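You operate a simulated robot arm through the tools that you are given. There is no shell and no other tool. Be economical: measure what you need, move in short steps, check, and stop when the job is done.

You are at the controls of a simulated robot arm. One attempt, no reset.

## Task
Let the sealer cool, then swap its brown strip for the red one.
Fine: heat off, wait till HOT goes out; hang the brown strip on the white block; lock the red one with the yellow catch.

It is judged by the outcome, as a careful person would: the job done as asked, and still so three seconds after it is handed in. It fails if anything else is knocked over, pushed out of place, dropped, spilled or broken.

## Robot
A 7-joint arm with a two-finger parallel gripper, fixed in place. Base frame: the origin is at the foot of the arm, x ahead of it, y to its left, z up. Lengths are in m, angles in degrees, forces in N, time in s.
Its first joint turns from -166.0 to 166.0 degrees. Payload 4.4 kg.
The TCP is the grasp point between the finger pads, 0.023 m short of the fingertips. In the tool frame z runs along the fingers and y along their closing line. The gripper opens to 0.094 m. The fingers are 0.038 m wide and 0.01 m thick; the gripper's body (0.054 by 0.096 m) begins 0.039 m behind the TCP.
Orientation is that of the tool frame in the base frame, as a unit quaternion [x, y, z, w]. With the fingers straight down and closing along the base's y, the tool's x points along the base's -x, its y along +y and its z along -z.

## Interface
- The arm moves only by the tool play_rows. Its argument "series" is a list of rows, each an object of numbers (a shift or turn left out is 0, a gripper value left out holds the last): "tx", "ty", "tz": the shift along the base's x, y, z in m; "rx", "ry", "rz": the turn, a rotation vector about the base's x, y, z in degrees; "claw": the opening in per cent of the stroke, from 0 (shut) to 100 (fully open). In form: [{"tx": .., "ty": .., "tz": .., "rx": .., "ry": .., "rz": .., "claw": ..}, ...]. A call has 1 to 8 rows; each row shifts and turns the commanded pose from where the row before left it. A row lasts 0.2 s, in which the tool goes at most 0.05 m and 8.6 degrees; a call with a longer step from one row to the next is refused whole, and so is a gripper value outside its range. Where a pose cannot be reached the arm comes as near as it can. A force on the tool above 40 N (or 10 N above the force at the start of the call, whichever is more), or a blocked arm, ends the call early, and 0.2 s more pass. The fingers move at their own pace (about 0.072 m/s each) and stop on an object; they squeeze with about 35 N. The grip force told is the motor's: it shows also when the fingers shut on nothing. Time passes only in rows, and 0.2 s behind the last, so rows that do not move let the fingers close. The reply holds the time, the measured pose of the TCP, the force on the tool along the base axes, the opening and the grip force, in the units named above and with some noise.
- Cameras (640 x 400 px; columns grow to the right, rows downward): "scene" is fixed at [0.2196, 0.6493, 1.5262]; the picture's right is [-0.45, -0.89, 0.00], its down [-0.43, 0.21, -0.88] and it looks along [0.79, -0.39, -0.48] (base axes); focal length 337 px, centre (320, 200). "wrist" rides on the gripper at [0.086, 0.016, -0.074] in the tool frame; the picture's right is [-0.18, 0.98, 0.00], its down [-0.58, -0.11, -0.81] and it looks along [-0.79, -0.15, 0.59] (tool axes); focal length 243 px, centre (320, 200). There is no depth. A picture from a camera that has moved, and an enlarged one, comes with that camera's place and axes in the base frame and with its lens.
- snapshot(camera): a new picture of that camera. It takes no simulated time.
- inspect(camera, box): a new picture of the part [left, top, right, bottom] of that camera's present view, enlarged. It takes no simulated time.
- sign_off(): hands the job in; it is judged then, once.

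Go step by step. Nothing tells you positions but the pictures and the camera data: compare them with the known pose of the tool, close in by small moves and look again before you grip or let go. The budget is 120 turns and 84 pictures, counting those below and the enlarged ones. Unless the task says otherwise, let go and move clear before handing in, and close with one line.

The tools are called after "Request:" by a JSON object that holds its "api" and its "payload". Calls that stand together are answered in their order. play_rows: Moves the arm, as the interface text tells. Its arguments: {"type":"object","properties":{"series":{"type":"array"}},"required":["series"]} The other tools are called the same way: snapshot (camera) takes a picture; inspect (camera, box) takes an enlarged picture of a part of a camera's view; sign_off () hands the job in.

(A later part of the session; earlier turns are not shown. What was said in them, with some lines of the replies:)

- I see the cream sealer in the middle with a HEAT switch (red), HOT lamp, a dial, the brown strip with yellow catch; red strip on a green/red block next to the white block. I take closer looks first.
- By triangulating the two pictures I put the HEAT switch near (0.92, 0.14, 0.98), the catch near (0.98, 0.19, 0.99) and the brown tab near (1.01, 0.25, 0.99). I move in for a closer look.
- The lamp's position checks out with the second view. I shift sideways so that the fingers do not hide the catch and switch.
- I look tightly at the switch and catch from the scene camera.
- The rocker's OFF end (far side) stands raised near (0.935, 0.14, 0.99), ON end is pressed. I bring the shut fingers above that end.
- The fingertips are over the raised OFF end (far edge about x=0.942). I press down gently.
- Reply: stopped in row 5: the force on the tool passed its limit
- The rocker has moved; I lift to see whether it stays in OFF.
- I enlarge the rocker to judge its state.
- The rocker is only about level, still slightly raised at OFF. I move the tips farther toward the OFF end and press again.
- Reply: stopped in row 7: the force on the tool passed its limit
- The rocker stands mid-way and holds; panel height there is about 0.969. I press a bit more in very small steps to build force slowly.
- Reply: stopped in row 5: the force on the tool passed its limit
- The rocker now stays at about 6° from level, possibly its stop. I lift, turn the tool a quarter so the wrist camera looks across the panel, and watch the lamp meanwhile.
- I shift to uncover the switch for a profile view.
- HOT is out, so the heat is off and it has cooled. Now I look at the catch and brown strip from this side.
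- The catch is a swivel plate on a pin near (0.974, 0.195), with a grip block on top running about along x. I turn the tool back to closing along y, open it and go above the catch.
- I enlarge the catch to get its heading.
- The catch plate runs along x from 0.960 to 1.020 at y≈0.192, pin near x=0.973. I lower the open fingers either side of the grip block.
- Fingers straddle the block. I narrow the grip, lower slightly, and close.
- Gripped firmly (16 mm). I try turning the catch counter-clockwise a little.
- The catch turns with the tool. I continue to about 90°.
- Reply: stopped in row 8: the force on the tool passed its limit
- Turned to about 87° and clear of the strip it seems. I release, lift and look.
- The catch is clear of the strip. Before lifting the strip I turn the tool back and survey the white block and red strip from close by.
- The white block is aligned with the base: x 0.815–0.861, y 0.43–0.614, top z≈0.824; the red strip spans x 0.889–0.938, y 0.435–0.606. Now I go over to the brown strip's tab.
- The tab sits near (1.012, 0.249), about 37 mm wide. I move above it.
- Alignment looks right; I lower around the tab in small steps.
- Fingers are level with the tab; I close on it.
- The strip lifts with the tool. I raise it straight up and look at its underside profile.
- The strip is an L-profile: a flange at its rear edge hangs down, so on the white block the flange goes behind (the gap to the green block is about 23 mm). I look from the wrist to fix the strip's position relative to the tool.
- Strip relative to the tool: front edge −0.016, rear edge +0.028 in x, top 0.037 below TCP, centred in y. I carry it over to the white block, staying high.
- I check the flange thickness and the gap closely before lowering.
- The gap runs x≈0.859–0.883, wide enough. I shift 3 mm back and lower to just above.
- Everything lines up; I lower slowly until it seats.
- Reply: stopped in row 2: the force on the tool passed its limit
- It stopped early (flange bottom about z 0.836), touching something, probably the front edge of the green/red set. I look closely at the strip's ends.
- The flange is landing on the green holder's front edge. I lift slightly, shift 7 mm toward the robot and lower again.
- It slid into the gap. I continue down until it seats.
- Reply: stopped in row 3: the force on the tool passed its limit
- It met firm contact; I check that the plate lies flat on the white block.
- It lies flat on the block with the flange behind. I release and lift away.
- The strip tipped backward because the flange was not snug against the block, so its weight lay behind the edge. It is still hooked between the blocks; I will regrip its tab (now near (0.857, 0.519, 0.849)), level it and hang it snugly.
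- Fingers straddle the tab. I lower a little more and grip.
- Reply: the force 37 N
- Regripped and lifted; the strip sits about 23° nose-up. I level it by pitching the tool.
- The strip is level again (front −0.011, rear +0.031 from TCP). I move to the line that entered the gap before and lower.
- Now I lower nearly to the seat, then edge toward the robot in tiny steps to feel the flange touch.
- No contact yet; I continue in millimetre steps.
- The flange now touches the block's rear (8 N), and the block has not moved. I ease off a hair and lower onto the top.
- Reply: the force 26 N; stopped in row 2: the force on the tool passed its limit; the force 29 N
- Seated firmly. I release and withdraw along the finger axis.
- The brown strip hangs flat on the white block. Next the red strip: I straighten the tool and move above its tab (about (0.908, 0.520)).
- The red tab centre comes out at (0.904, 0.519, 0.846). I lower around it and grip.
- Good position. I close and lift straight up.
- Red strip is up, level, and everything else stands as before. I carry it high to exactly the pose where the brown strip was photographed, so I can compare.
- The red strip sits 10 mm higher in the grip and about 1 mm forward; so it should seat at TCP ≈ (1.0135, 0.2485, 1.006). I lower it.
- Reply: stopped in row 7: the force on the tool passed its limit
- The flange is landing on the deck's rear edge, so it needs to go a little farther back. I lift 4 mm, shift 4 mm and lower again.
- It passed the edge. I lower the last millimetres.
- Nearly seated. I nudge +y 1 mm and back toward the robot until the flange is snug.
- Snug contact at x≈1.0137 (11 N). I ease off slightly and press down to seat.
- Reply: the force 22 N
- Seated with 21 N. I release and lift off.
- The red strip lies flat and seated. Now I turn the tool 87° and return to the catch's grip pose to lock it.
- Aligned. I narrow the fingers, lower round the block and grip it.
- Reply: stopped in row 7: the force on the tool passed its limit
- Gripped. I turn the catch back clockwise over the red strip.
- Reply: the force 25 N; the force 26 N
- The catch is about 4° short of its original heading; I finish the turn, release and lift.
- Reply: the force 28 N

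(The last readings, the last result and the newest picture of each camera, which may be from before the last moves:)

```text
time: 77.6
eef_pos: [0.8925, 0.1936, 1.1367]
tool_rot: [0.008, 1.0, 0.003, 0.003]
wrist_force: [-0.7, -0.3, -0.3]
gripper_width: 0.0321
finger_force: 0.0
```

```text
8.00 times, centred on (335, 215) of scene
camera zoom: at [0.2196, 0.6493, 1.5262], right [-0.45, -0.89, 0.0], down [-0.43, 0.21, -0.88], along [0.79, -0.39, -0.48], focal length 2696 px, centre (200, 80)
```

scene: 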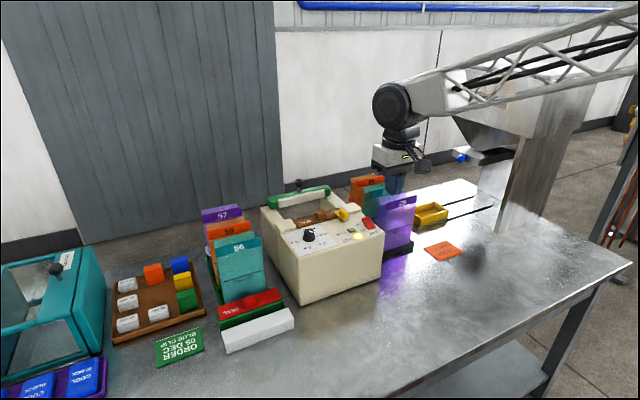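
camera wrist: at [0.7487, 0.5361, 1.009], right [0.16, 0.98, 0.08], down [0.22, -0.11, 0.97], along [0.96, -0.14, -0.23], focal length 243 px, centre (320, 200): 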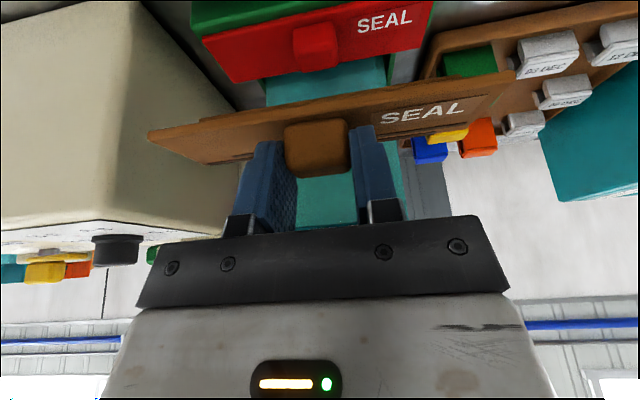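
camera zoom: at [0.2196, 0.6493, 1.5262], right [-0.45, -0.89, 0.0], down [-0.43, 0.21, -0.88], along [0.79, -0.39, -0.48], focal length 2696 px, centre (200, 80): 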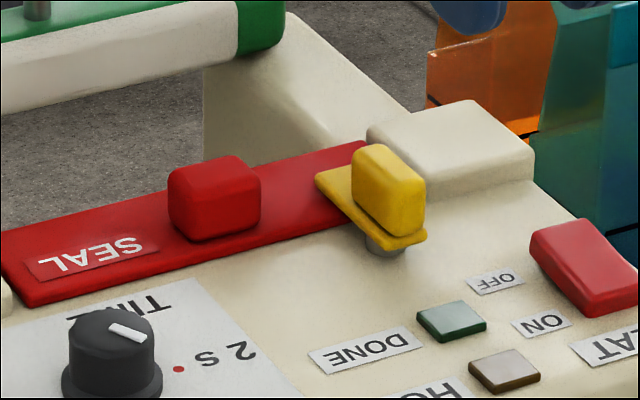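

The catch lies across the red strip as it originally did, and HOT is out. I take one last overall picture before handing in.

Request:
{"api": "snapshot", "payload": {"camera": "scene"}}

Request:
{"api": "inspect", "payload": {"camera": "scene", "box": [180, 230, 340, 350]}}

```text
3 pictures are left
```

scene: 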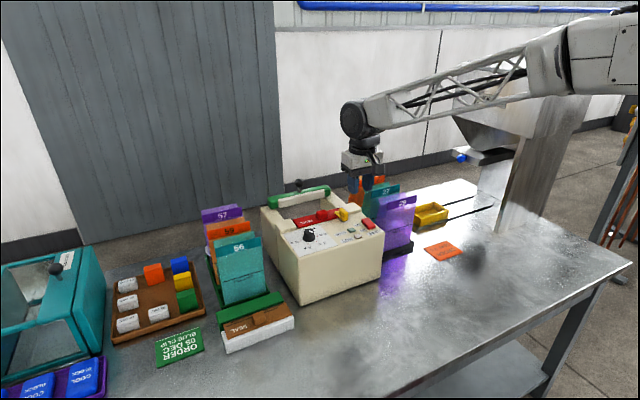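

```text
3.33 times, centred on (260, 290) of scene
camera zoom: at [0.2196, 0.6493, 1.5262], right [-0.45, -0.89, 0.0], down [-0.43, 0.21, -0.88], along [0.79, -0.39, -0.48], focal length 1123 px, centre (520, -100)
```

zoom: 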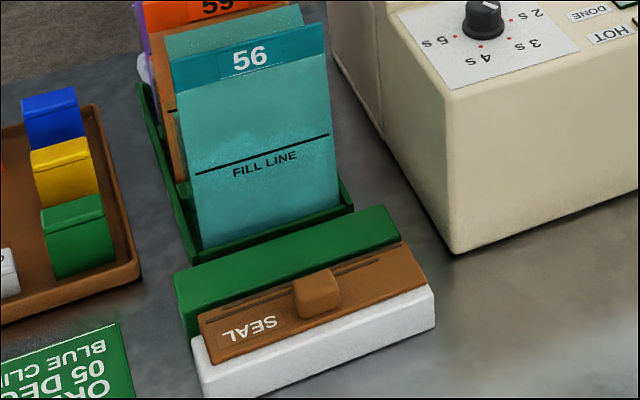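

Everything is in place: the brown strip is on the white block, the red one is locked in the sealer, the rest is undisturbed and the arm is clear. I hand it in.

Request:
{"api": "sign_off", "payload": {}}

```text
The job is handed in.
```

The swap is finished and handed in: the heat is off and HOT went out before I touched the strips, the brown strip hangs on the white block, and the red strip is locked in the sealer by the yellow catch.
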